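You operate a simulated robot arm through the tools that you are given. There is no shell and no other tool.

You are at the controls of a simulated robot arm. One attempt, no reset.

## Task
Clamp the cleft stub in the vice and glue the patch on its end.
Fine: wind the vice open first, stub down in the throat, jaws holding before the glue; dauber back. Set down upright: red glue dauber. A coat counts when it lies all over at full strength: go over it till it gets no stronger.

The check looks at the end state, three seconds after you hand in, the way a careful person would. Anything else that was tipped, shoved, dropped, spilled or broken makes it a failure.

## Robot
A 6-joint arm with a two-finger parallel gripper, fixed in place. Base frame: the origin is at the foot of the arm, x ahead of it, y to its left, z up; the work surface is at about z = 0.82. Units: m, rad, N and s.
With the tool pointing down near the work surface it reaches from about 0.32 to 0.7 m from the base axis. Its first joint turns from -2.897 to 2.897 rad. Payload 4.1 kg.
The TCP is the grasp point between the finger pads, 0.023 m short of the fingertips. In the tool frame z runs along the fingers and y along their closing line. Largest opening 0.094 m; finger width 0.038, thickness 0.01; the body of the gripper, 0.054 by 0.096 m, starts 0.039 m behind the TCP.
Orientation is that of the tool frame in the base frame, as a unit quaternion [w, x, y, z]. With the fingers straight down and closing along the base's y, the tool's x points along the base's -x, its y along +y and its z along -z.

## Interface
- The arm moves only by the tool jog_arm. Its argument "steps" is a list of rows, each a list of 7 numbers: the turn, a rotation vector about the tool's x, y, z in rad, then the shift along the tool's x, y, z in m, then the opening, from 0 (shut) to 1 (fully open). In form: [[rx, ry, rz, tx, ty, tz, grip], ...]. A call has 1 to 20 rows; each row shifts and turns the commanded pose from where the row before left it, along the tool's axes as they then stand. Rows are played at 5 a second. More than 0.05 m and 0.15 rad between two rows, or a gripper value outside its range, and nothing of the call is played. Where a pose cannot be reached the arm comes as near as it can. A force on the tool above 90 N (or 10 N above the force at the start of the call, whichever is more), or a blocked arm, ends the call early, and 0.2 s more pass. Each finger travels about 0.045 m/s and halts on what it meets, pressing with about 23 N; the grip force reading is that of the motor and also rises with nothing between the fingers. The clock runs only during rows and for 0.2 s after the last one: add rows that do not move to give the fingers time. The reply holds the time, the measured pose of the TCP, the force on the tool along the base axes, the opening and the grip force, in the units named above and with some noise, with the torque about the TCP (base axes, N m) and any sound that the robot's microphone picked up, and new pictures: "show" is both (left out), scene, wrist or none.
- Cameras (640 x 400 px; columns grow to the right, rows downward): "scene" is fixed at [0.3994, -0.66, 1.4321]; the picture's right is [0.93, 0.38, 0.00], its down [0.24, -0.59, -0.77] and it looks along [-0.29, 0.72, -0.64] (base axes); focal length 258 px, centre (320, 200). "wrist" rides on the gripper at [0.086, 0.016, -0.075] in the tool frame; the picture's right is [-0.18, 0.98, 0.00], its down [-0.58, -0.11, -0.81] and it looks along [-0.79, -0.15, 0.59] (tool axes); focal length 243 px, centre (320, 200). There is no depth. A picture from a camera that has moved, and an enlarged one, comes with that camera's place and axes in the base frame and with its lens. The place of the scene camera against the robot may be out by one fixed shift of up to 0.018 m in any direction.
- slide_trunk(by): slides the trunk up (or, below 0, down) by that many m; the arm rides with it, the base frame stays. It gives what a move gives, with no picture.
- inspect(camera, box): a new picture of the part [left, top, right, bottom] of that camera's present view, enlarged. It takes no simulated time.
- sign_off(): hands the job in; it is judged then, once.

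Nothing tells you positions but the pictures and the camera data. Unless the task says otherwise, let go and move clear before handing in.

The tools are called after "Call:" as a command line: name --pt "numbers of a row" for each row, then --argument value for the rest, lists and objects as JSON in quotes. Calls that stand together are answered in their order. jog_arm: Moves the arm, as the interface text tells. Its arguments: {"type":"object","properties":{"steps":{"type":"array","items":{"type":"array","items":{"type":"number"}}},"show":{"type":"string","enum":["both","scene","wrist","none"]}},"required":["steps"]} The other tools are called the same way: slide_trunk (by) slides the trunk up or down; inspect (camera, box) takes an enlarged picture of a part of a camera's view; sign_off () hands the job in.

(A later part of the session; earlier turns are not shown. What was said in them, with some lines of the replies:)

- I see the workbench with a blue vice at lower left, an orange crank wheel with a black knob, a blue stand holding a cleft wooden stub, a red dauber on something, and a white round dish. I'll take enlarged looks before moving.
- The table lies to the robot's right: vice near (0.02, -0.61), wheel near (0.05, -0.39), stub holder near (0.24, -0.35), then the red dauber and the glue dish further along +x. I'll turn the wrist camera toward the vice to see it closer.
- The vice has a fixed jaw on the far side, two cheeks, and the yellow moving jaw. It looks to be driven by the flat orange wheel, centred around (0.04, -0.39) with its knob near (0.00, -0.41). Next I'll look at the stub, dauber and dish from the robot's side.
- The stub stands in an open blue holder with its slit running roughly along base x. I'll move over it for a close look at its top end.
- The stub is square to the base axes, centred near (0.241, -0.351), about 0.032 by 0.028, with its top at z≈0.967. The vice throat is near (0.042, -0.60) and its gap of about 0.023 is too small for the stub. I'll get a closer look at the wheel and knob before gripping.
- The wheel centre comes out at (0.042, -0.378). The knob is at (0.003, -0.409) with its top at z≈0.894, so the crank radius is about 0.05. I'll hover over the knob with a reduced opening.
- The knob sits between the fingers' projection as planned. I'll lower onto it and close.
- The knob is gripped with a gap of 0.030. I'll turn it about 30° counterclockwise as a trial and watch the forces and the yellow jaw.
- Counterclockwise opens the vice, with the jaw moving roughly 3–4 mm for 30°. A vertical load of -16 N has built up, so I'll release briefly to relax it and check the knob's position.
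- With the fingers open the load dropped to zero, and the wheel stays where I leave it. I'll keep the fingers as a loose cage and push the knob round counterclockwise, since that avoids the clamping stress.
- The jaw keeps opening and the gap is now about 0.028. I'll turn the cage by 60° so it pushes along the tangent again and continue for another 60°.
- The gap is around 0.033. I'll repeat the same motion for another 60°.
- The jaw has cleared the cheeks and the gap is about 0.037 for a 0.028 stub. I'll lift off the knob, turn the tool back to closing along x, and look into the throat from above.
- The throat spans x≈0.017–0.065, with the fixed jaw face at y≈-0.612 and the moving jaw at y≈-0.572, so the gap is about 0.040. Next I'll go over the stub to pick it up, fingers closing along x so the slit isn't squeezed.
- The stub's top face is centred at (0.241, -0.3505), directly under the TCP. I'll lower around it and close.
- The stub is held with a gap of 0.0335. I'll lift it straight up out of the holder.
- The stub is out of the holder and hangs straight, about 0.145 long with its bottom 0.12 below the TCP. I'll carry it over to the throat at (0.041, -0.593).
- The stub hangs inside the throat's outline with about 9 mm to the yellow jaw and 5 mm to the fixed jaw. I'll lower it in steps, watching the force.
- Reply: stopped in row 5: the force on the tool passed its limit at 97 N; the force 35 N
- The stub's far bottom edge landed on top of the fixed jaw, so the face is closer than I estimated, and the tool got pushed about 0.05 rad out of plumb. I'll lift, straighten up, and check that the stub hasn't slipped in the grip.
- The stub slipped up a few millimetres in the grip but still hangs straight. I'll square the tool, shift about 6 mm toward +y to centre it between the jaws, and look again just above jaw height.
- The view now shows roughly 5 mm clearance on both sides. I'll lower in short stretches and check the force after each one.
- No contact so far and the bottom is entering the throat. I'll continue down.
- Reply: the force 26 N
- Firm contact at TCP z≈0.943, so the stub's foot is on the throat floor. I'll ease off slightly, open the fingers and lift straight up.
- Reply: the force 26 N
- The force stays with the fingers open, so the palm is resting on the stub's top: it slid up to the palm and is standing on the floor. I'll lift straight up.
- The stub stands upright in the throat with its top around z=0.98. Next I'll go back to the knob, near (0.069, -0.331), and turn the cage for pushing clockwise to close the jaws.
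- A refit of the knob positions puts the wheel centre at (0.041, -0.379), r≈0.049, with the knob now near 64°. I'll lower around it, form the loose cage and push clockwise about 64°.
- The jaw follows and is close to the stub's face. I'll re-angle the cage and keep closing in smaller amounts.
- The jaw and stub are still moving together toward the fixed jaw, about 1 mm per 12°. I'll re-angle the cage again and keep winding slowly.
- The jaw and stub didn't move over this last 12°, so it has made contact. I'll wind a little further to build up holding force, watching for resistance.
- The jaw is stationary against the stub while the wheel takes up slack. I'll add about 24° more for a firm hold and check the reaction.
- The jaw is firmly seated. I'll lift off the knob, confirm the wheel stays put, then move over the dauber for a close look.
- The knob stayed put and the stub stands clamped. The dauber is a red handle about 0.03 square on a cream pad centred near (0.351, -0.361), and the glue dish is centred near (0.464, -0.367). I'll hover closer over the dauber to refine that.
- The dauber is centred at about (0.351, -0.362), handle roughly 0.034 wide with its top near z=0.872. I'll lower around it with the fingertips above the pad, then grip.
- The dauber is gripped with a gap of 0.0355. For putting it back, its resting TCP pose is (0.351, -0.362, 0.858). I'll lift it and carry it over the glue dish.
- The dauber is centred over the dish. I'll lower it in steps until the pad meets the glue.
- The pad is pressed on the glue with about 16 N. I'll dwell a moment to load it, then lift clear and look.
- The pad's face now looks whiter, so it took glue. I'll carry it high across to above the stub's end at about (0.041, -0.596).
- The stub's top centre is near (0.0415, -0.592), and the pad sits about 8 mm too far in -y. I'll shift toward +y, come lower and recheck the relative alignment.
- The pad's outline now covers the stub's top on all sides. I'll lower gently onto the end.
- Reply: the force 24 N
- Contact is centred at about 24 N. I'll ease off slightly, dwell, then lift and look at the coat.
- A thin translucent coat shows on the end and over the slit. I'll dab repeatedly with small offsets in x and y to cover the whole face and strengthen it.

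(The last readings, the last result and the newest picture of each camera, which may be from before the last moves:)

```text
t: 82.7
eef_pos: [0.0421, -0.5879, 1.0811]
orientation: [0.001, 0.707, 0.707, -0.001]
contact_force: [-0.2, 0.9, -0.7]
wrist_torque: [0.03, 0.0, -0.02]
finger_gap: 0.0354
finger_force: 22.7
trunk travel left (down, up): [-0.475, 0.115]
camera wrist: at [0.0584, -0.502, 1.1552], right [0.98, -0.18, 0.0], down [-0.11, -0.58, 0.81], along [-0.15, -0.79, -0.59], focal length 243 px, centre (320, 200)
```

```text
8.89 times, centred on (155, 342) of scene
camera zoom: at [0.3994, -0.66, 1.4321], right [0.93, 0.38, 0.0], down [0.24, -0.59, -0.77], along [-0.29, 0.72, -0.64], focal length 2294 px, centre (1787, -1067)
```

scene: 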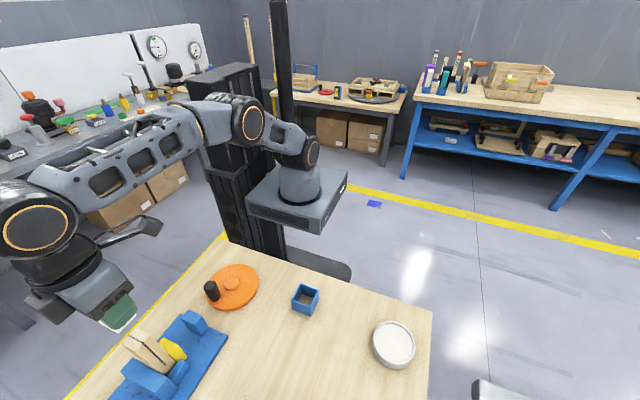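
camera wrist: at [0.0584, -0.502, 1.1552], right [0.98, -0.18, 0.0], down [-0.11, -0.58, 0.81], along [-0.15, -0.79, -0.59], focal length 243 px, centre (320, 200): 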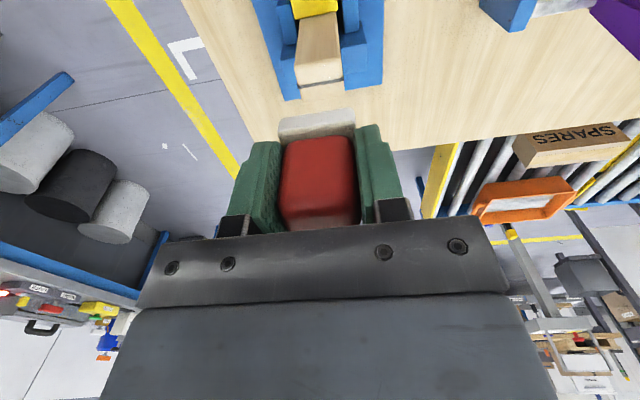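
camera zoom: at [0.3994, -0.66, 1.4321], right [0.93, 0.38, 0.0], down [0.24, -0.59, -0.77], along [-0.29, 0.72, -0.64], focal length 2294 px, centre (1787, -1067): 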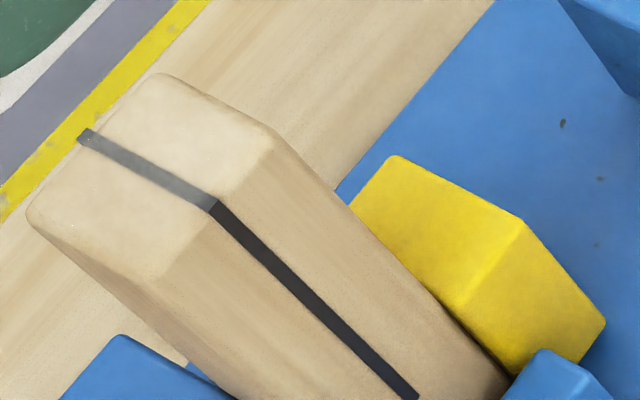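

Call:
inspect --camera "scene" --box '[132, 328, 164, 352]'

Call:
inspect --camera "wrist" --box '[298, 54, 346, 86]'

```text
16.00 times, centred on (148, 340) of scene
camera zoom: at [0.3994, -0.66, 1.4321], right [0.93, 0.38, 0.0], down [0.24, -0.59, -0.77], along [-0.29, 0.72, -0.64], focal length 4129 px, centre (3072, -2040)
```

zoom: 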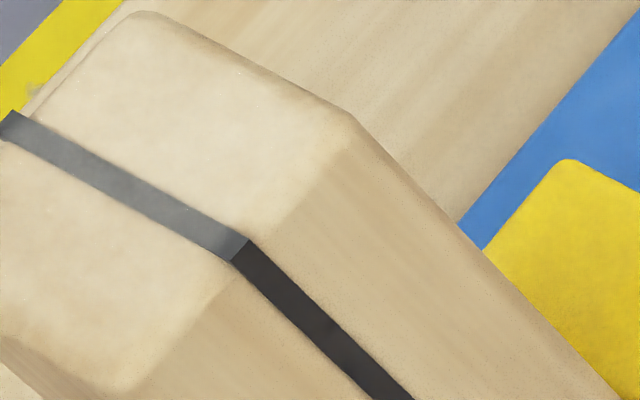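

```text
12.50 times, centred on (322, 70) of wrist
camera zoom: at [0.0584, -0.502, 1.1552], right [0.98, -0.18, 0.0], down [-0.11, -0.58, 0.81], along [-0.15, -0.79, -0.59], focal length 3033 px, centre (295, 1825)
```

zoom: 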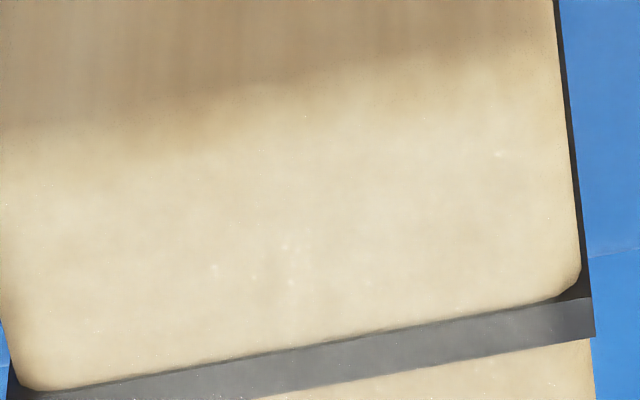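

The change is subtle: the slit's top has greyed and small white specks have appeared. I'll try light rubbing strokes in both directions and compare the same crop again.

Call:
jog_arm --pt "0 0 0 0 0 0.045 0.2" --pt "0 0 0 0 0 0.018 0.2" --pt "0 0 0 0 0 0 0.2" --pt "0 0 0 0.005 0 0 0.2" --pt "0 0 0 -0.01 0 0 0.2" --pt "0 0 0 0.01 0 0 0.2" --pt "0 0 0 -0.01 0 0 0.2" --pt "0 0 0 0.005 0 0 0.2" --pt "0 0 0 0 0.005 0 0.2" --pt "0 0 0 0 -0.01 0 0.2" --pt "0 0 0 0 0.01 0 0.2" --pt "0 0 0 0 -0.01 0 0.2" --pt "0 0 0 0 0.005 0 0.2" --pt "0 0 0 0 0 0 0.2" --show "none"

Call:
jog_arm --pt "0 0 0 0 0 -0.015 0.2" --pt "0 0 0 0 0 -0.025 0.2" --pt "0 0 0 0 0 -0.023 0.2" --pt "0 0 0 0 0 0 0.2" --show "both"

Call:
inspect --camera "scene" --box '[132, 328, 164, 352]'

Call:
inspect --camera "wrist" --box '[285, 50, 345, 110]'

```text
t: 85.7
eef_pos: [0.0414, -0.589, 1.0191]
orientation: [0.001, 0.707, 0.707, -0.001]
contact_force: [-0.2, -0.3, -0.6]
wrist_torque: [-0.01, 0.03, -0.01]
finger_gap: 0.0355
finger_force: 23.2
trunk travel left (down, up): [-0.475, 0.115]
```

```text
t: 86.7
eef_pos: [0.0414, -0.5884, 1.0822]
orientation: [0.001, 0.707, 0.707, -0.002]
contact_force: [0.5, 0.3, -0.8]
wrist_torque: [-0.01, 0.0, -0.01]
finger_gap: 0.0354
finger_force: 22.7
trunk travel left (down, up): [-0.475, 0.115]
camera wrist: at [0.0576, -0.5023, 1.1555], right [0.98, -0.18, 0.0], down [-0.11, -0.58, 0.81], along [-0.15, -0.79, -0.59], focal length 243 px, centre (320, 200)
```

scene: 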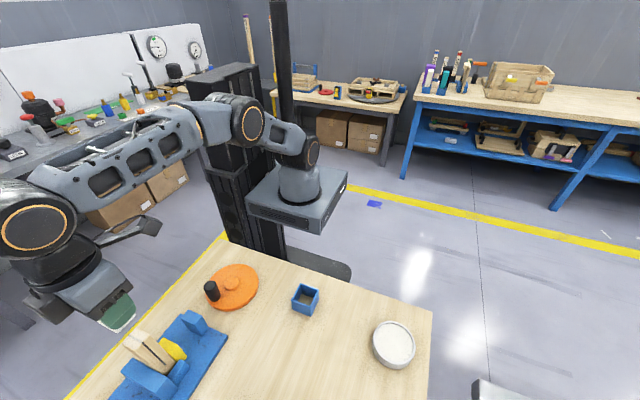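
wrist: 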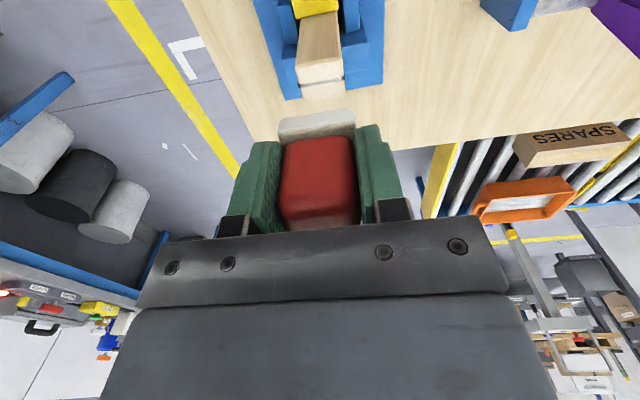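

```text
16.00 times, centred on (148, 340) of scene
camera zoom: at [0.3994, -0.66, 1.4321], right [0.93, 0.38, 0.0], down [0.24, -0.59, -0.77], along [-0.29, 0.72, -0.64], focal length 4129 px, centre (3072, -2040)
```

zoom: 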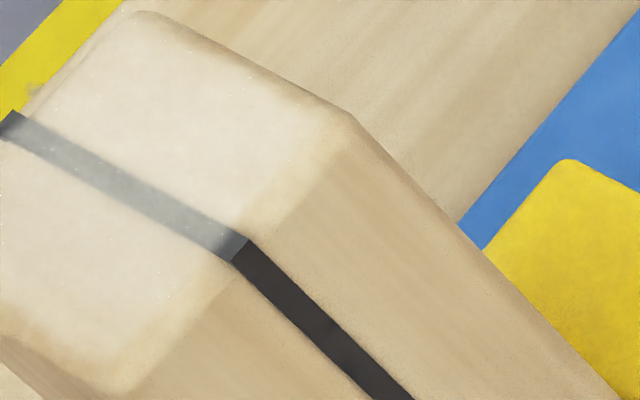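

```text
6.67 times, centred on (315, 80) of wrist
camera zoom: at [0.0576, -0.5023, 1.1555], right [0.98, -0.18, 0.0], down [-0.11, -0.58, 0.81], along [-0.15, -0.79, -0.59], focal length 1618 px, centre (353, 1000)
```

zoom: 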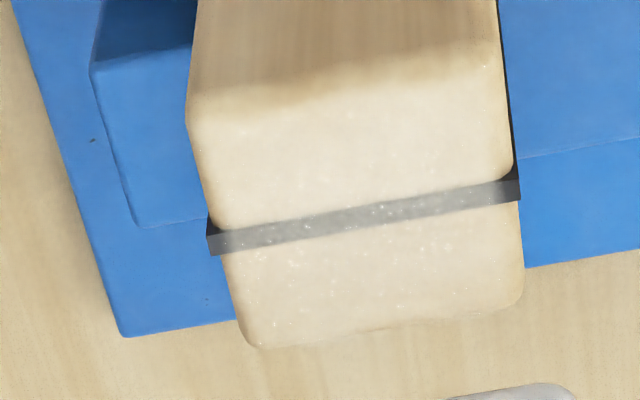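

Rubbing works: the coat is clearly whiter now. I'll do more strokes in both directions and compare again.

Call:
jog_arm --pt "0 0 0 0 0 0.045 0.2" --pt "0 0 0 0 0 0.0185 0.2" --pt "0 0 0 0.006 0 0 0.2" --pt "0 0 0 -0.012 0 0 0.2" --pt "0 0 0 0.012 0 0 0.2" --pt "0 0 0 -0.012 0 0 0.2" --pt "0 0 0 0.012 0 0 0.2" --pt "0 0 0 -0.012 0 0 0.2" --pt "0 0 0 0.006 0 0 0.2" --pt "0 0 0 0 0.006 0 0.2" --pt "0 0 0 0 -0.012 0 0.2" --pt "0 0 0 0 0.012 0 0.2" --pt "0 0 0 0 -0.012 0 0.2" --pt "0 0 0 0 0.012 0 0.2" --pt "0 0 0 0 -0.012 0 0.2" --pt "0 0 0 0 0.006 0 0.2" --pt "0 0 0 0 0 -0.015 0.2" --pt "0 0 0 0 0 -0.025 0.2" --pt "0 0 0 0 0 -0.0235 0.2" --pt "0 0 0 0 0 0 0.2" --show "wrist"

Call:
inspect --camera "scene" --box '[132, 328, 164, 352]'

Call:
inspect --camera "wrist" --box '[285, 50, 345, 110]'

```text
t: 90.9
eef_pos: [0.0435, -0.586, 1.0813]
orientation: [0.001, 0.707, 0.707, 0.0]
contact_force: [0.3, 0.1, -0.1]
wrist_torque: [-0.01, 0.03, 0.01]
finger_gap: 0.0356
finger_force: 23.1
trunk travel left (down, up): [-0.475, 0.115]
camera wrist: at [0.0602, -0.4999, 1.1553], right [0.98, -0.18, 0.0], down [-0.11, -0.58, 0.81], along [-0.15, -0.79, -0.59], focal length 243 px, centre (320, 200)
```

wrist: 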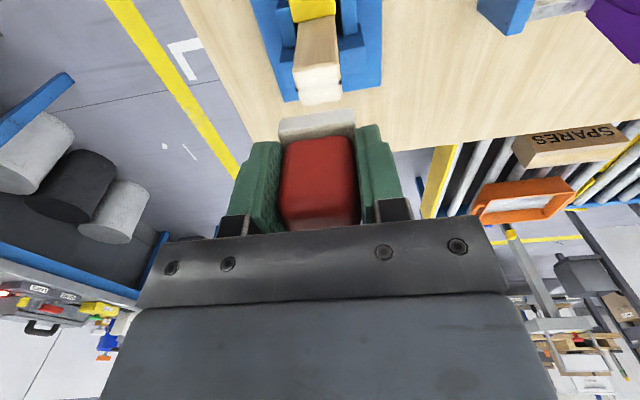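

```text
16.00 times, centred on (148, 340) of scene
camera zoom: at [0.3994, -0.66, 1.4321], right [0.93, 0.38, 0.0], down [0.24, -0.59, -0.77], along [-0.29, 0.72, -0.64], focal length 4129 px, centre (3072, -2040)
```

zoom: 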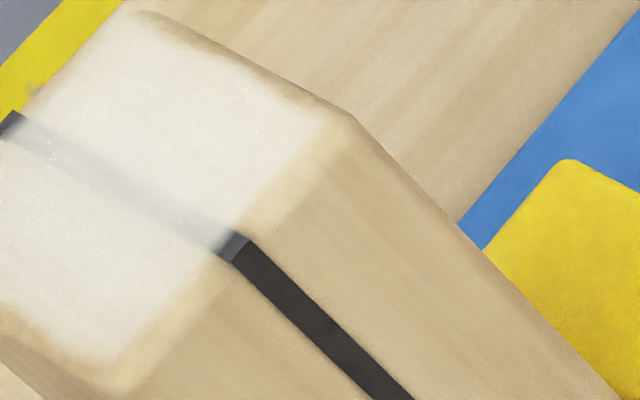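

```text
6.67 times, centred on (315, 80) of wrist
camera zoom: at [0.0602, -0.4999, 1.1553], right [0.98, -0.18, 0.0], down [-0.11, -0.58, 0.81], along [-0.15, -0.79, -0.59], focal length 1618 px, centre (353, 1000)
```

zoom: 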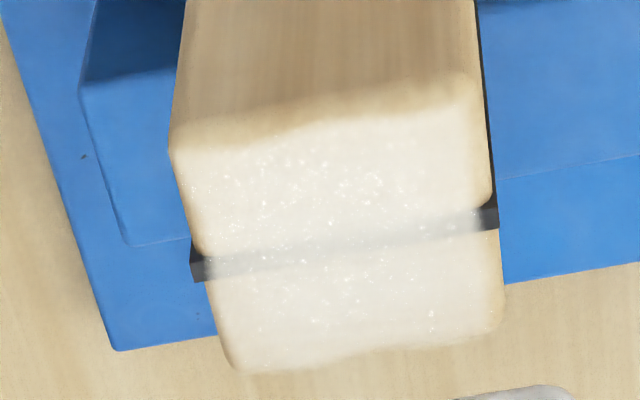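

The coat is much whiter and the slit is nearly hidden. I'll keep going until it no longer changes.

Call:
jog_arm --pt "0 0 0 0 0 0.045 0.2" --pt "0 0 0 0 0 0.0185 0.2" --pt "0 0 0 0.006 0 0 0.2" --pt "0 0 0 -0.012 0 0 0.2" --pt "0 0 0 0.012 0 0 0.2" --pt "0 0 0 -0.012 0 0 0.2" --pt "0 0 0 0.012 0 0 0.2" --pt "0 0 0 -0.012 0 0 0.2" --pt "0 0 0 0.006 0 0 0.2" --pt "0 0 0 0 0.006 0 0.2" --pt "0 0 0 0 -0.012 0 0.2" --pt "0 0 0 0 0.012 0 0.2" --pt "0 0 0 0 -0.012 0 0.2" --pt "0 0 0 0 0.012 0 0.2" --pt "0 0 0 0 -0.012 0 0.2" --pt "0 0 0 0 0.006 0 0.2" --pt "0 0 0 0 0 -0.015 0.2" --pt "0 0 0 0 0 -0.025 0.2" --pt "0 0 0 0 0 -0.0235 0.2" --pt "0 0 0 0 0 0 0.2" --show "wrist"

Call:
inspect --camera "scene" --box '[132, 328, 164, 352]'

Call:
inspect --camera "wrist" --box '[285, 50, 345, 110]'

```text
t: 95.1
eef_pos: [0.0396, -0.5885, 1.082]
orientation: [0.001, 0.707, 0.707, -0.001]
contact_force: [1.0, -0.4, -0.5]
wrist_torque: [0.04, 0.04, -0.03]
finger_gap: 0.0355
finger_force: 23.1
trunk travel left (down, up): [-0.475, 0.115]
camera wrist: at [0.0568, -0.5018, 1.1547], right [0.98, -0.18, 0.0], down [-0.11, -0.58, 0.81], along [-0.15, -0.79, -0.59], focal length 243 px, centre (320, 200)
```

wrist: 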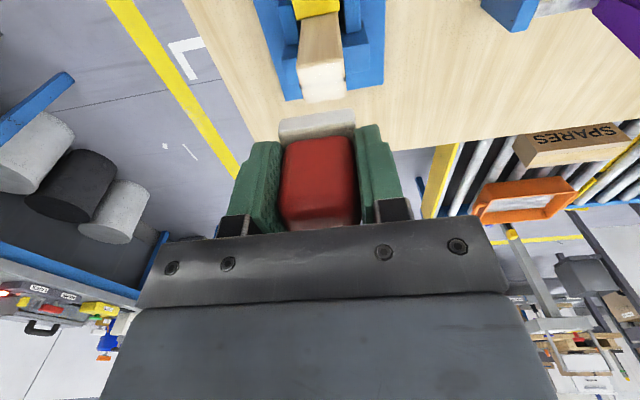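

```text
16.00 times, centred on (148, 340) of scene
camera zoom: at [0.3994, -0.66, 1.4321], right [0.93, 0.38, 0.0], down [0.24, -0.59, -0.77], along [-0.29, 0.72, -0.64], focal length 4129 px, centre (3072, -2040)
```

zoom: 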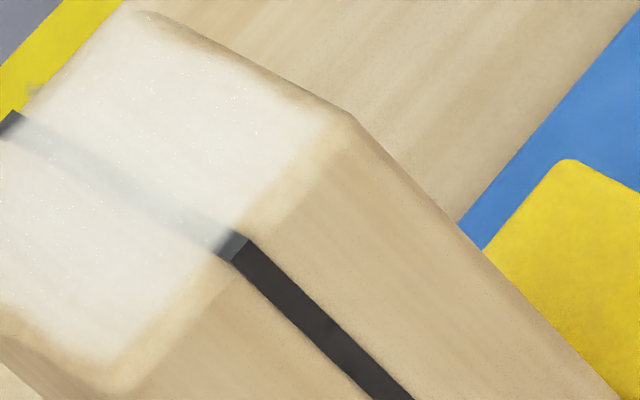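

```text
6.67 times, centred on (315, 80) of wrist
camera zoom: at [0.0568, -0.5018, 1.1547], right [0.98, -0.18, 0.0], down [-0.11, -0.58, 0.81], along [-0.15, -0.79, -0.59], focal length 1618 px, centre (353, 1000)
```

zoom: 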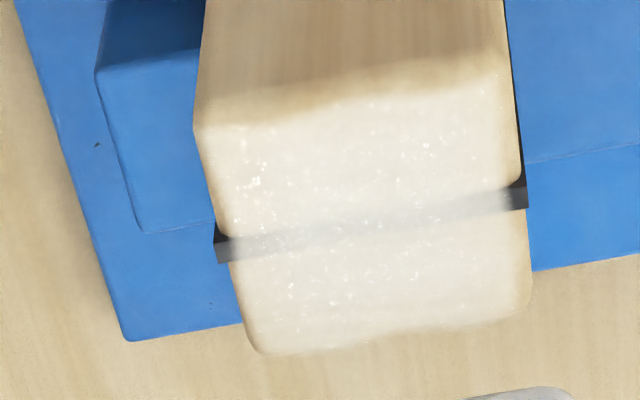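

This pass looks about the same as the last. That could be full strength or just a spent pad, so I'll re-dip once and go over it again to be sure.

Call:
jog_arm --pt "0 0 0 0.0221 0.04225 0 0.2" --pt "0 0 0 0.0221 0.04225 0 0.2" --pt "0 0 0 0.0221 0.04225 0 0.2" --pt "0 0 0 0.0221 0.04225 0 0.2" --pt "0 0 0 0.0221 0.04225 0 0.2" --pt "0 0 0 0.0221 0.04225 0 0.2" --pt "0 0 0 0.0221 0.04225 0 0.2" --pt "0 0 0 0.0221 0.04225 0 0.2" --pt "0 0 0 0.0221 0.04225 0 0.2" --pt "0 0 0 0.0221 0.04225 0 0.2" --pt "0 0 0 0 0 0.045 0.2" --pt "0 0 0 0 0 0.045 0.2" --pt "0 0 0 0 0 0.045 0.2" --pt "0 0 0 0 0 0.03 0.2" --pt "0 0 0 0 0 0 0.2" --show "wrist"

```text
t: 98.3
eef_pos: [0.4623, -0.3714, 0.9153]
orientation: [0.001, 0.707, 0.707, -0.001]
contact_force: [1.0, 0.0, -0.7]
wrist_torque: [0.0, 0.01, -0.02]
finger_gap: 0.0353
finger_force: 23.0
trunk travel left (down, up): [-0.475, 0.115]
camera wrist: at [0.4798, -0.285, 0.9894], right [0.98, -0.18, 0.0], down [-0.11, -0.58, 0.81], along [-0.15, -0.79, -0.59], focal length 243 px, centre (320, 200)
```

wrist: 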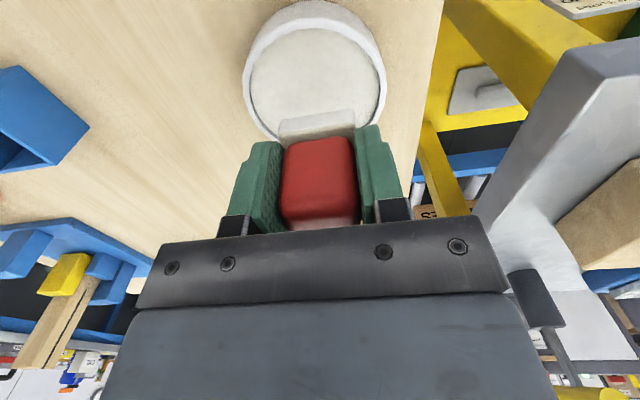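

Call:
jog_arm --pt "0 0 0 0.001 0.001 0.015 0.2" --pt "0 0 0 0 0 0.012 0.2" --pt "0 0 0 0 0 0.005 0.2" --pt "0 0 0 0 0 0 0.2" --pt "0 0 0 0 0 0 0.2" --pt "0 0 0 0 0 0 0.2" --pt "0 0 0 0 0 0 0.2" --show "none"

```text
t: 99.9
eef_pos: [0.4661, -0.3689, 0.8836]
orientation: [0.002, 0.707, 0.707, -0.001]
contact_force: [0.1, -0.4, -0.7]
wrist_torque: [-0.01, 0.0, 0.02]
finger_gap: 0.0352
finger_force: 23.2
trunk travel left (down, up): [-0.475, 0.115]
```

Call:
jog_arm --pt "0 0 0 0 0 0.0015 0.2" --pt "0 0 0 0 0 0 0.2" --pt "0 0 0 0 0 0 0.2" --pt "0 0 0 0 0 0 0.2" --show "none"

```text
t: 100.9
eef_pos: [0.4656, -0.3688, 0.8829]
orientation: [0.001, 0.707, 0.707, -0.001]
contact_force: [-0.4, -1.2, 3.5]
wrist_torque: [0.0, 0.0, -0.01]
finger_gap: 0.0358
finger_force: 23.1
trunk travel left (down, up): [-0.475, 0.115]
```

Call:
jog_arm --pt "0 0 0 0 0 0.001 0.2" --pt "0 0 0 0 0 0 0.2" --pt "0 0 0 0 0 0 0.2" --pt "0 0 0 0 0 0 0.2" --pt "0 0 0 0 0 -0.0195 0.2" --pt "0 0 0 0 0 -0.045 0.2" --pt "0 0 0 0 0 -0.045 0.2" --pt "0 0 0 0 0 -0.045 0.2" --pt "0 0 0 0 0 -0.045 0.2" --pt "0 0 0 -0.0222 -0.04235 0 0.2" --pt "0 0 0 -0.0222 -0.04235 0 0.2" --pt "0 0 0 -0.0222 -0.04235 0 0.2" --pt "0 0 0 -0.0222 -0.04235 0 0.2" --pt "0 0 0 -0.0222 -0.04235 0 0.2" --pt "0 0 0 -0.0222 -0.04235 0 0.2" --pt "0 0 0 -0.0222 -0.04235 0 0.2" --pt "0 0 0 -0.0222 -0.04235 0 0.2" --pt "0 0 0 -0.0222 -0.04235 0 0.2" --pt "0 0 0 -0.0222 -0.04235 0 0.2" --show "wrist"

Call:
inspect --camera "wrist" --box '[260, 30, 380, 150]'

```text
t: 104.9
eef_pos: [0.0359, -0.5895, 1.0836]
orientation: [0.002, 0.706, 0.708, -0.001]
contact_force: [0.9, 0.1, -0.7]
wrist_torque: [0.0, 0.01, 0.01]
finger_gap: 0.0355
finger_force: 23.0
trunk travel left (down, up): [-0.475, 0.115]
camera wrist: at [0.053, -0.5023, 1.1574], right [0.98, -0.18, 0.0], down [-0.11, -0.58, 0.81], along [-0.15, -0.79, -0.59], focal length 243 px, centre (320, 200)
```

wrist: 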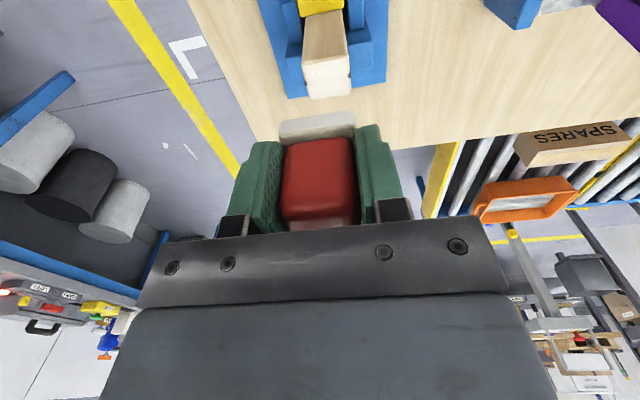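

```text
3.33 times, centred on (320, 90) of wrist
camera zoom: at [0.053, -0.5023, 1.1574], right [0.98, -0.18, 0.0], down [-0.11, -0.58, 0.81], along [-0.15, -0.79, -0.59], focal length 809 px, centre (320, 567)
```

zoom: 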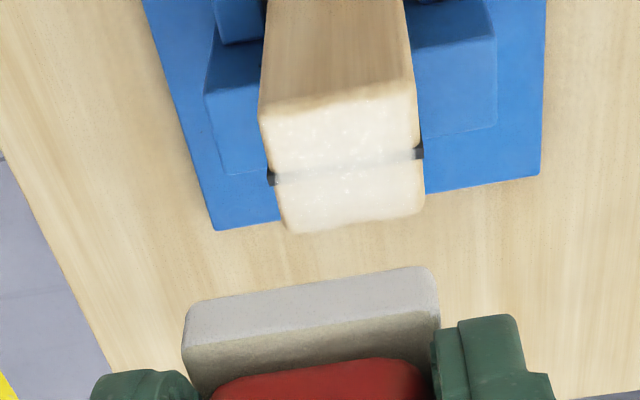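

The stub's end is well coated already. I'll rub again with the fresh glue, with slightly wider strokes, and compare.

Call:
jog_arm --pt "0 0 0 0 0 0 0.2" --pt "0 0 0 0 0 0.045 0.2" --pt "0 0 0 0 0 0.0185 0.2" --pt "0 0 0 0.007 0 0 0.2" --pt "0 0 0 -0.014 0 0 0.2" --pt "0 0 0 0.014 0 0 0.2" --pt "0 0 0 -0.014 0 0 0.2" --pt "0 0 0 0.014 0 0 0.2" --pt "0 0 0 -0.014 0 0 0.2" --pt "0 0 0 0.007 0 0 0.2" --pt "0 0 0 0 0.007 0 0.2" --pt "0 0 0 0 -0.014 0 0.2" --pt "0 0 0 0 0.014 0 0.2" --pt "0 0 0 0 -0.014 0 0.2" --pt "0 0 0 0 0.014 0 0.2" --pt "0 0 0 0 -0.014 0 0.2" --pt "0 0 0 0 0.007 0 0.2" --pt "0 0 0 0 0 -0.018 0.2" --pt "0 0 0 0 0 -0.0455 0.2" --pt "0 0 0 0 0 0 0.2" --show "wrist"

Call:
inspect --camera "scene" --box '[132, 328, 164, 352]'

Call:
inspect --camera "wrist" --box '[285, 50, 345, 110]'

```text
t: 109.1
eef_pos: [0.0429, -0.5898, 1.0823]
orientation: [0.0, 0.707, 0.707, -0.001]
contact_force: [0.1, 0.5, -0.8]
wrist_torque: [-0.01, 0.0, 0.0]
finger_gap: 0.0355
finger_force: 23.0
trunk travel left (down, up): [-0.475, 0.115]
camera wrist: at [0.0589, -0.5055, 1.1543], right [0.98, -0.18, 0.0], down [-0.11, -0.58, 0.81], along [-0.15, -0.79, -0.59], focal length 243 px, centre (320, 200)
```

wrist: 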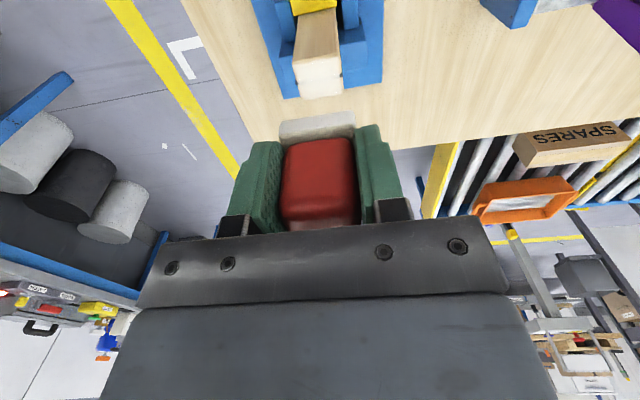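

```text
16.00 times, centred on (148, 340) of scene
camera zoom: at [0.3994, -0.66, 1.4321], right [0.93, 0.38, 0.0], down [0.24, -0.59, -0.77], along [-0.29, 0.72, -0.64], focal length 4129 px, centre (3072, -2040)
```

zoom: 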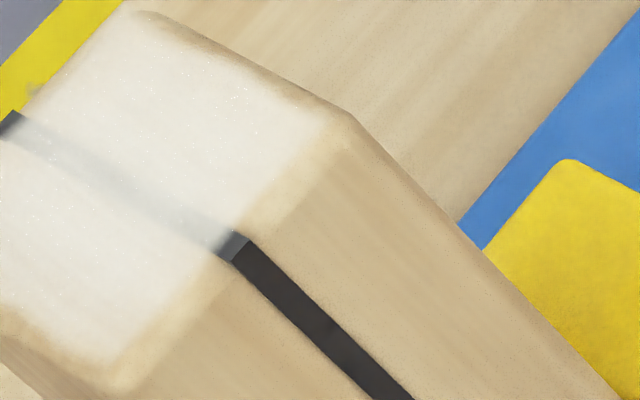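

```text
6.67 times, centred on (315, 80) of wrist
camera zoom: at [0.0589, -0.5055, 1.1543], right [0.98, -0.18, 0.0], down [-0.11, -0.58, 0.81], along [-0.15, -0.79, -0.59], focal length 1618 px, centre (353, 1000)
```

zoom: 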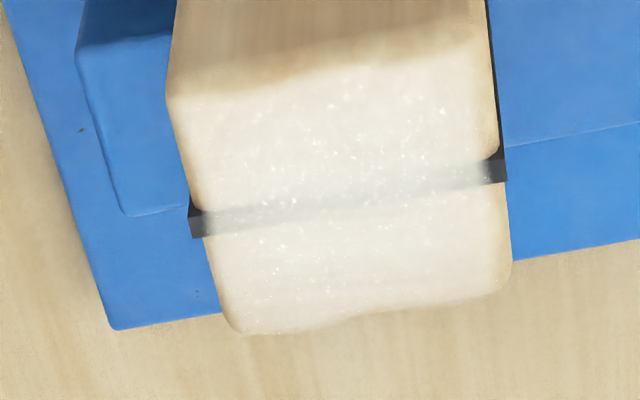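

No further change after fresh glue, so the coat is at full strength and even. I'll check the whole face once more and then return the dauber to its spot at (0.351, -0.362).

Call:
inspect --camera "scene" --box '[115, 315, 195, 380]'

Call:
jog_arm --pt "0 0 0 0.02511 0.03439 0 0.2" --pt "0 0 0 0.02511 0.03439 0 0.2" --pt "0 0 0 0.02511 0.03439 0 0.2" --pt "0 0 0 0.02511 0.03439 0 0.2" --pt "0 0 0 0.02511 0.03439 0 0.2" --pt "0 0 0 0.02511 0.03439 0 0.2" --pt "0 0 0 0.02511 0.03439 0 0.2" --pt "0 0 0 0.02511 0.03439 0 0.2" --pt "0 0 0 0.02511 0.03439 0 0.2" --pt "0 0 0 0 0 0.045 0.2" --pt "0 0 0 0 0 0.045 0.2" --pt "0 0 0 0 0 0.045 0.2" --pt "0 0 0 0 0 0.04 0.2" --pt "0 0 0 0 0 0 0.2" --pt "0 0 0 0 0 0 0.2" --show "both"

```text
6.15 times, centred on (155, 348) of scene
camera zoom: at [0.3994, -0.66, 1.4321], right [0.93, 0.38, 0.0], down [0.24, -0.59, -0.77], along [-0.29, 0.72, -0.64], focal length 1588 px, centre (1335, -708)
```

zoom: 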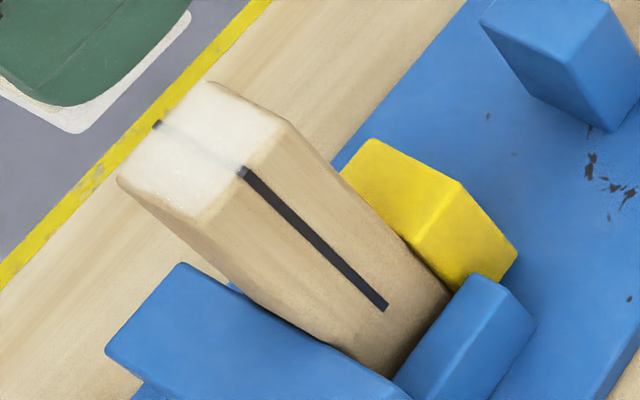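

```text
t: 112.3
eef_pos: [0.3505, -0.3644, 0.9034]
orientation: [0.002, 0.707, 0.707, -0.001]
contact_force: [-0.3, -0.4, 0.3]
wrist_torque: [-0.01, -0.02, -0.03]
finger_gap: 0.0355
finger_force: 23.3
trunk travel left (down, up): [-0.475, 0.115]
camera wrist: at [0.3663, -0.2782, 0.9779], right [0.98, -0.18, 0.0], down [-0.11, -0.58, 0.81], along [-0.15, -0.79, -0.59], focal length 243 px, centre (320, 200)
```

scene: 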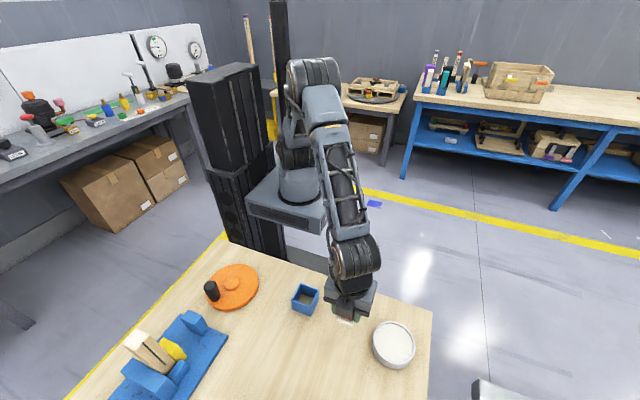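
wrist: 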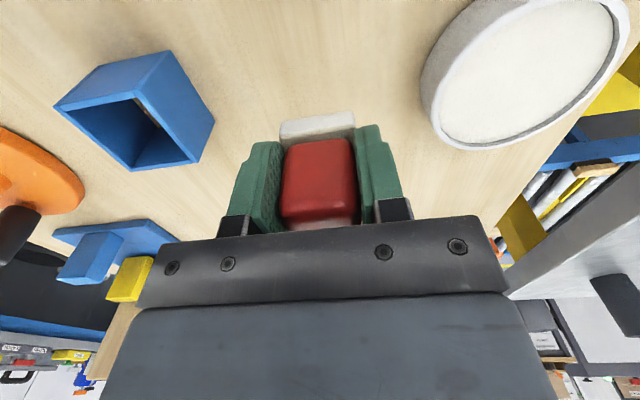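

Call:
jog_arm --pt "0 0 0 0 0 0.02 0.2" --pt "0 0 0 0 0 0.018 0.2" --pt "0 0 0 0 0 0.005 0.2" --pt "0 0 0 0 0 0.003 0.2" --pt "0 0 0 0 0 0 0.2" --show "none"

```text
t: 113.5
eef_pos: [0.3494, -0.3633, 0.8601]
orientation: [0.002, 0.707, 0.707, -0.001]
contact_force: [0.3, 0.0, -0.7]
wrist_torque: [0.02, -0.02, 0.03]
finger_gap: 0.0354
finger_force: 23.0
trunk travel left (down, up): [-0.475, 0.115]
```

Call:
jog_arm --pt "0 0 0 0 0 0.0015 0.2" --pt "0 0 0 0 0 0.0015 0.2" --pt "0 0 0 0 0 0 0.2" --show "none"

```text
t: 114.3
eef_pos: [0.3495, -0.363, 0.8568]
orientation: [0.002, 0.707, 0.707, -0.002]
contact_force: [0.8, 0.4, 1.7]
wrist_torque: [0.03, -0.04, 0.02]
finger_gap: 0.0353
finger_force: 22.7
trunk travel left (down, up): [-0.475, 0.115]
```

Call:
jog_arm --pt "0 0 0 0 0 0.001 0.2" --pt "0 0 0 0 0 0 0.2" --show "wrist"

Call:
inspect --camera "scene" --box '[300, 280, 400, 360]'

```text
t: 114.9
eef_pos: [0.3496, -0.3619, 0.8568]
orientation: [0.002, 0.707, 0.707, -0.001]
contact_force: [2.8, -2.2, 10.8]
wrist_torque: [-0.01, -0.05, 0.01]
finger_gap: 0.0354
finger_force: 23.1
trunk travel left (down, up): [-0.475, 0.115]
camera wrist: at [0.3667, -0.2767, 0.9301], right [0.98, -0.18, 0.0], down [-0.11, -0.58, 0.81], along [-0.15, -0.8, -0.59], focal length 243 px, centre (320, 200)
```

wrist: 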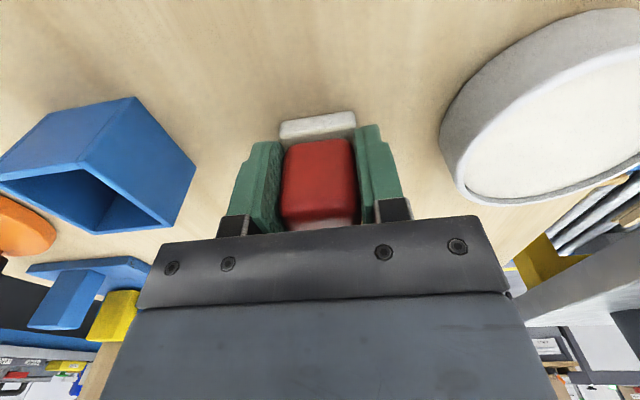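

```text
5.00 times, centred on (350, 320) of scene
camera zoom: at [0.3994, -0.66, 1.4321], right [0.93, 0.38, 0.0], down [0.24, -0.59, -0.77], along [-0.29, 0.72, -0.64], focal length 1290 px, centre (170, -400)
```

zoom: 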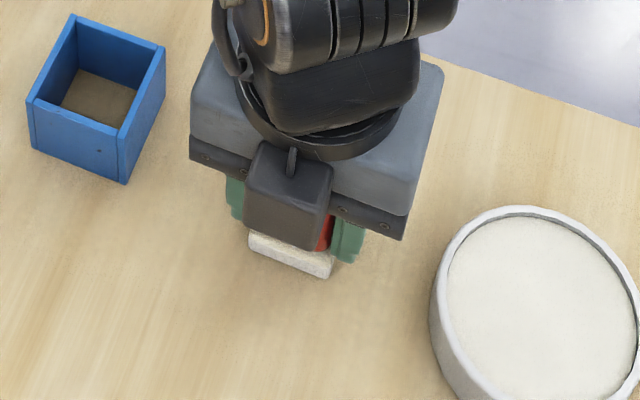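

The pad rests flat on the table at its original spot. I'll open the fingers and lift straight away.

Call:
jog_arm --pt "0 0 0 0 0 -0.001 0.2" --pt "0 0 0 0 0 0 0.35" --pt "0 0 0 0 0 0 0.45" --pt "0 0 0 0 0 0 0.6" --pt "0 0 0 0 0 0 0.7" --pt "0 0 0 0 0 0 0.7" --pt "0 0 0 0 0 -0.02 0.7" --pt "0 0 0 0 0 -0.04 0.7" --pt "0 0 0 0 0 -0.045 0.7" --pt "0 0 0 0 0 -0.045 0.7" --pt "0 0 0 0 0 -0.045 0.7" --pt "0 0 0 0 0 0 0.7" --show "both"

Call:
inspect --camera "scene" --box '[270, 270, 430, 380]'

Call:
inspect --camera "scene" --box '[90, 250, 270, 400]'

```text
t: 117.5
eef_pos: [0.351, -0.3627, 1.0519]
orientation: [0.001, 0.707, 0.707, -0.001]
contact_force: [-0.2, -0.4, 0.3]
wrist_torque: [0.02, -0.01, 0.01]
finger_gap: 0.0657
finger_force: 0.0
trunk travel left (down, up): [-0.475, 0.115]
camera wrist: at [0.3676, -0.2767, 1.1251], right [0.98, -0.18, 0.0], down [-0.11, -0.58, 0.81], along [-0.15, -0.79, -0.59], focal length 243 px, centre (320, 200)
```

scene: 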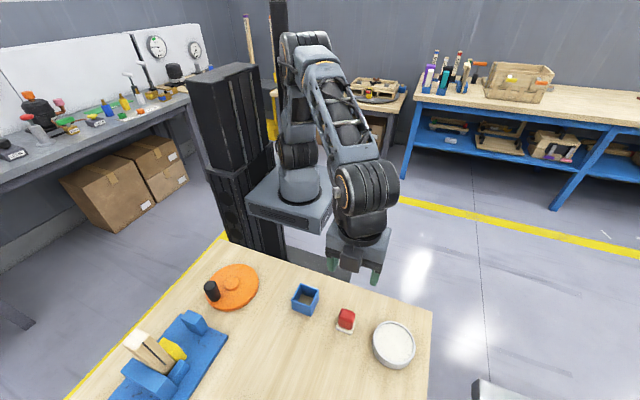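
wrist: 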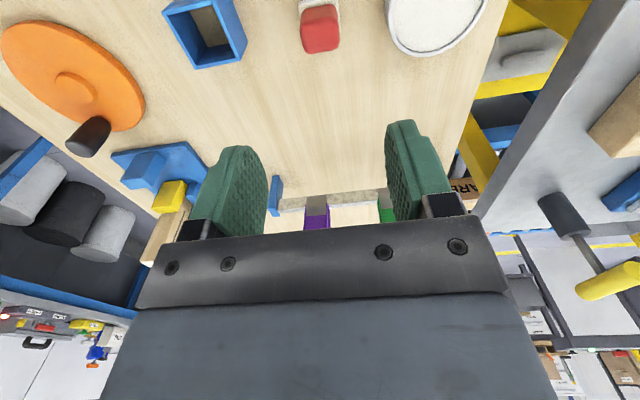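

```text
3.64 times, centred on (350, 325) of scene
camera zoom: at [0.3994, -0.66, 1.4321], right [0.93, 0.38, 0.0], down [0.24, -0.59, -0.77], along [-0.29, 0.72, -0.64], focal length 938 px, centre (211, -254)
```

zoom: 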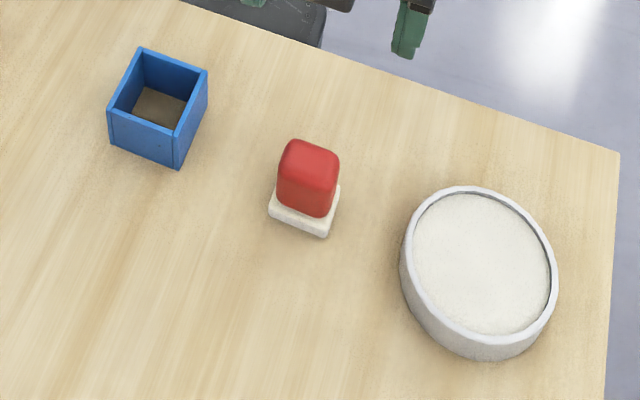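

```text
2.67 times, centred on (180, 325) of scene
camera zoom: at [0.3994, -0.66, 1.4321], right [0.93, 0.38, 0.0], down [0.24, -0.59, -0.77], along [-0.29, 0.72, -0.64], focal length 688 px, centre (693, -133)
```

zoom: 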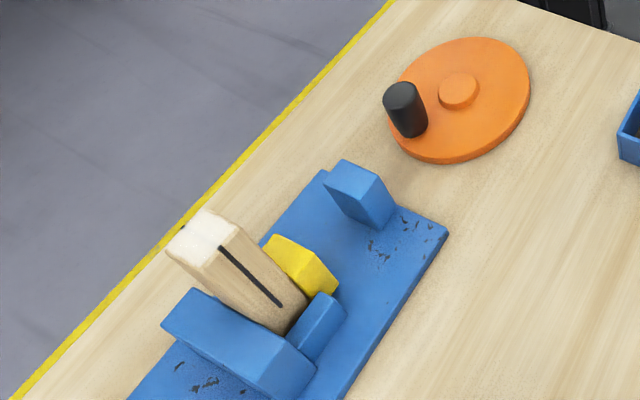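

Everything is in order. The dauber stands upright at its original place, the dish and holder haven't moved, and the stub is clamped with an even coat on its end. I'll raise the arm well clear before handing in.

Call:
jog_arm --pt "0 0 0 0.01 0 -0.045 0.7" --pt "0 0 0 0.01 0 -0.045 0.7" --pt "0 0 0 0.01 0 -0.045 0.7" --pt "0 0 0 0 0 0 0.7" --pt "0 0 0 0 0 0 0.7" --show "scene"

Call:
inspect --camera "scene" --box '[115, 315, 195, 380]'

```text
t: 118.7
eef_pos: [0.3507, -0.3318, 1.1848]
orientation: [0.002, 0.707, 0.707, -0.001]
contact_force: [0.0, -0.3, -0.2]
wrist_torque: [0.04, 0.0, 0.0]
finger_gap: 0.0658
finger_force: 0.2
trunk travel left (down, up): [-0.475, 0.115]
```

scene: 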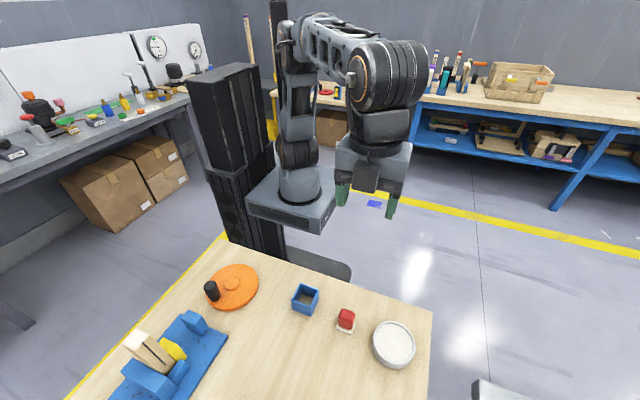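

```text
6.15 times, centred on (155, 348) of scene
camera zoom: at [0.3994, -0.66, 1.4321], right [0.93, 0.38, 0.0], down [0.24, -0.59, -0.77], along [-0.29, 0.72, -0.64], focal length 1588 px, centre (1335, -708)
```

zoom: 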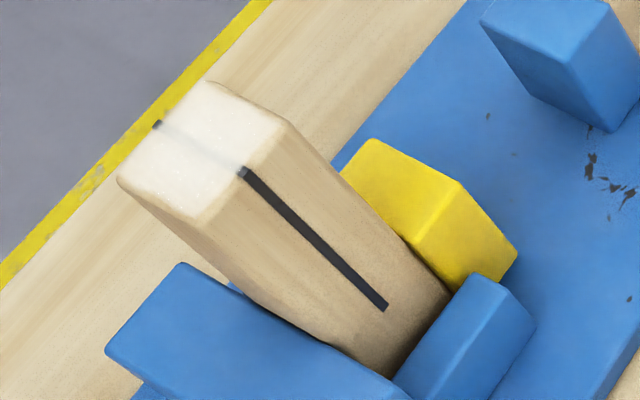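

The arm is clear, nothing was disturbed, and the end looks fully and evenly coated while the jaws hold the stub. I'm handing the job in.

Call:
sign_off

```text
The job is handed in.
```

The cleft stub is clamped in the vice with its end coated in glue, and I have handed the job in. No verdict has come back, so this is what I saw.

- **Vice:** I wound the jaws open with the wheel first. The stub went down to the throat floor and I wound the jaws shut before any glue. The wheel turned about 48° further after the yellow jaw stopped moving. The stub did not shift during the rubbing afterwards, so I take it as held.
- **Glue:** Dabbing left almost nothing, so I rubbed the coat on instead. A fresh dip and another set of strokes made no visible difference, so I took it as full strength. The two outer tips of the slit stayed dark.
- **Dauber:** It stands upright where it was at the start. The dish and holder have not moved, and the arm is clear with the fingers open.

On the first try at lowering it, the stub's foot caught the top of the fixed jaw with about 97 N before the arm stopped. That pushed the stub up in the grip until its top touched the palm. I saw no damage to the stub or the vice, and the second try went in without touching the jaws.
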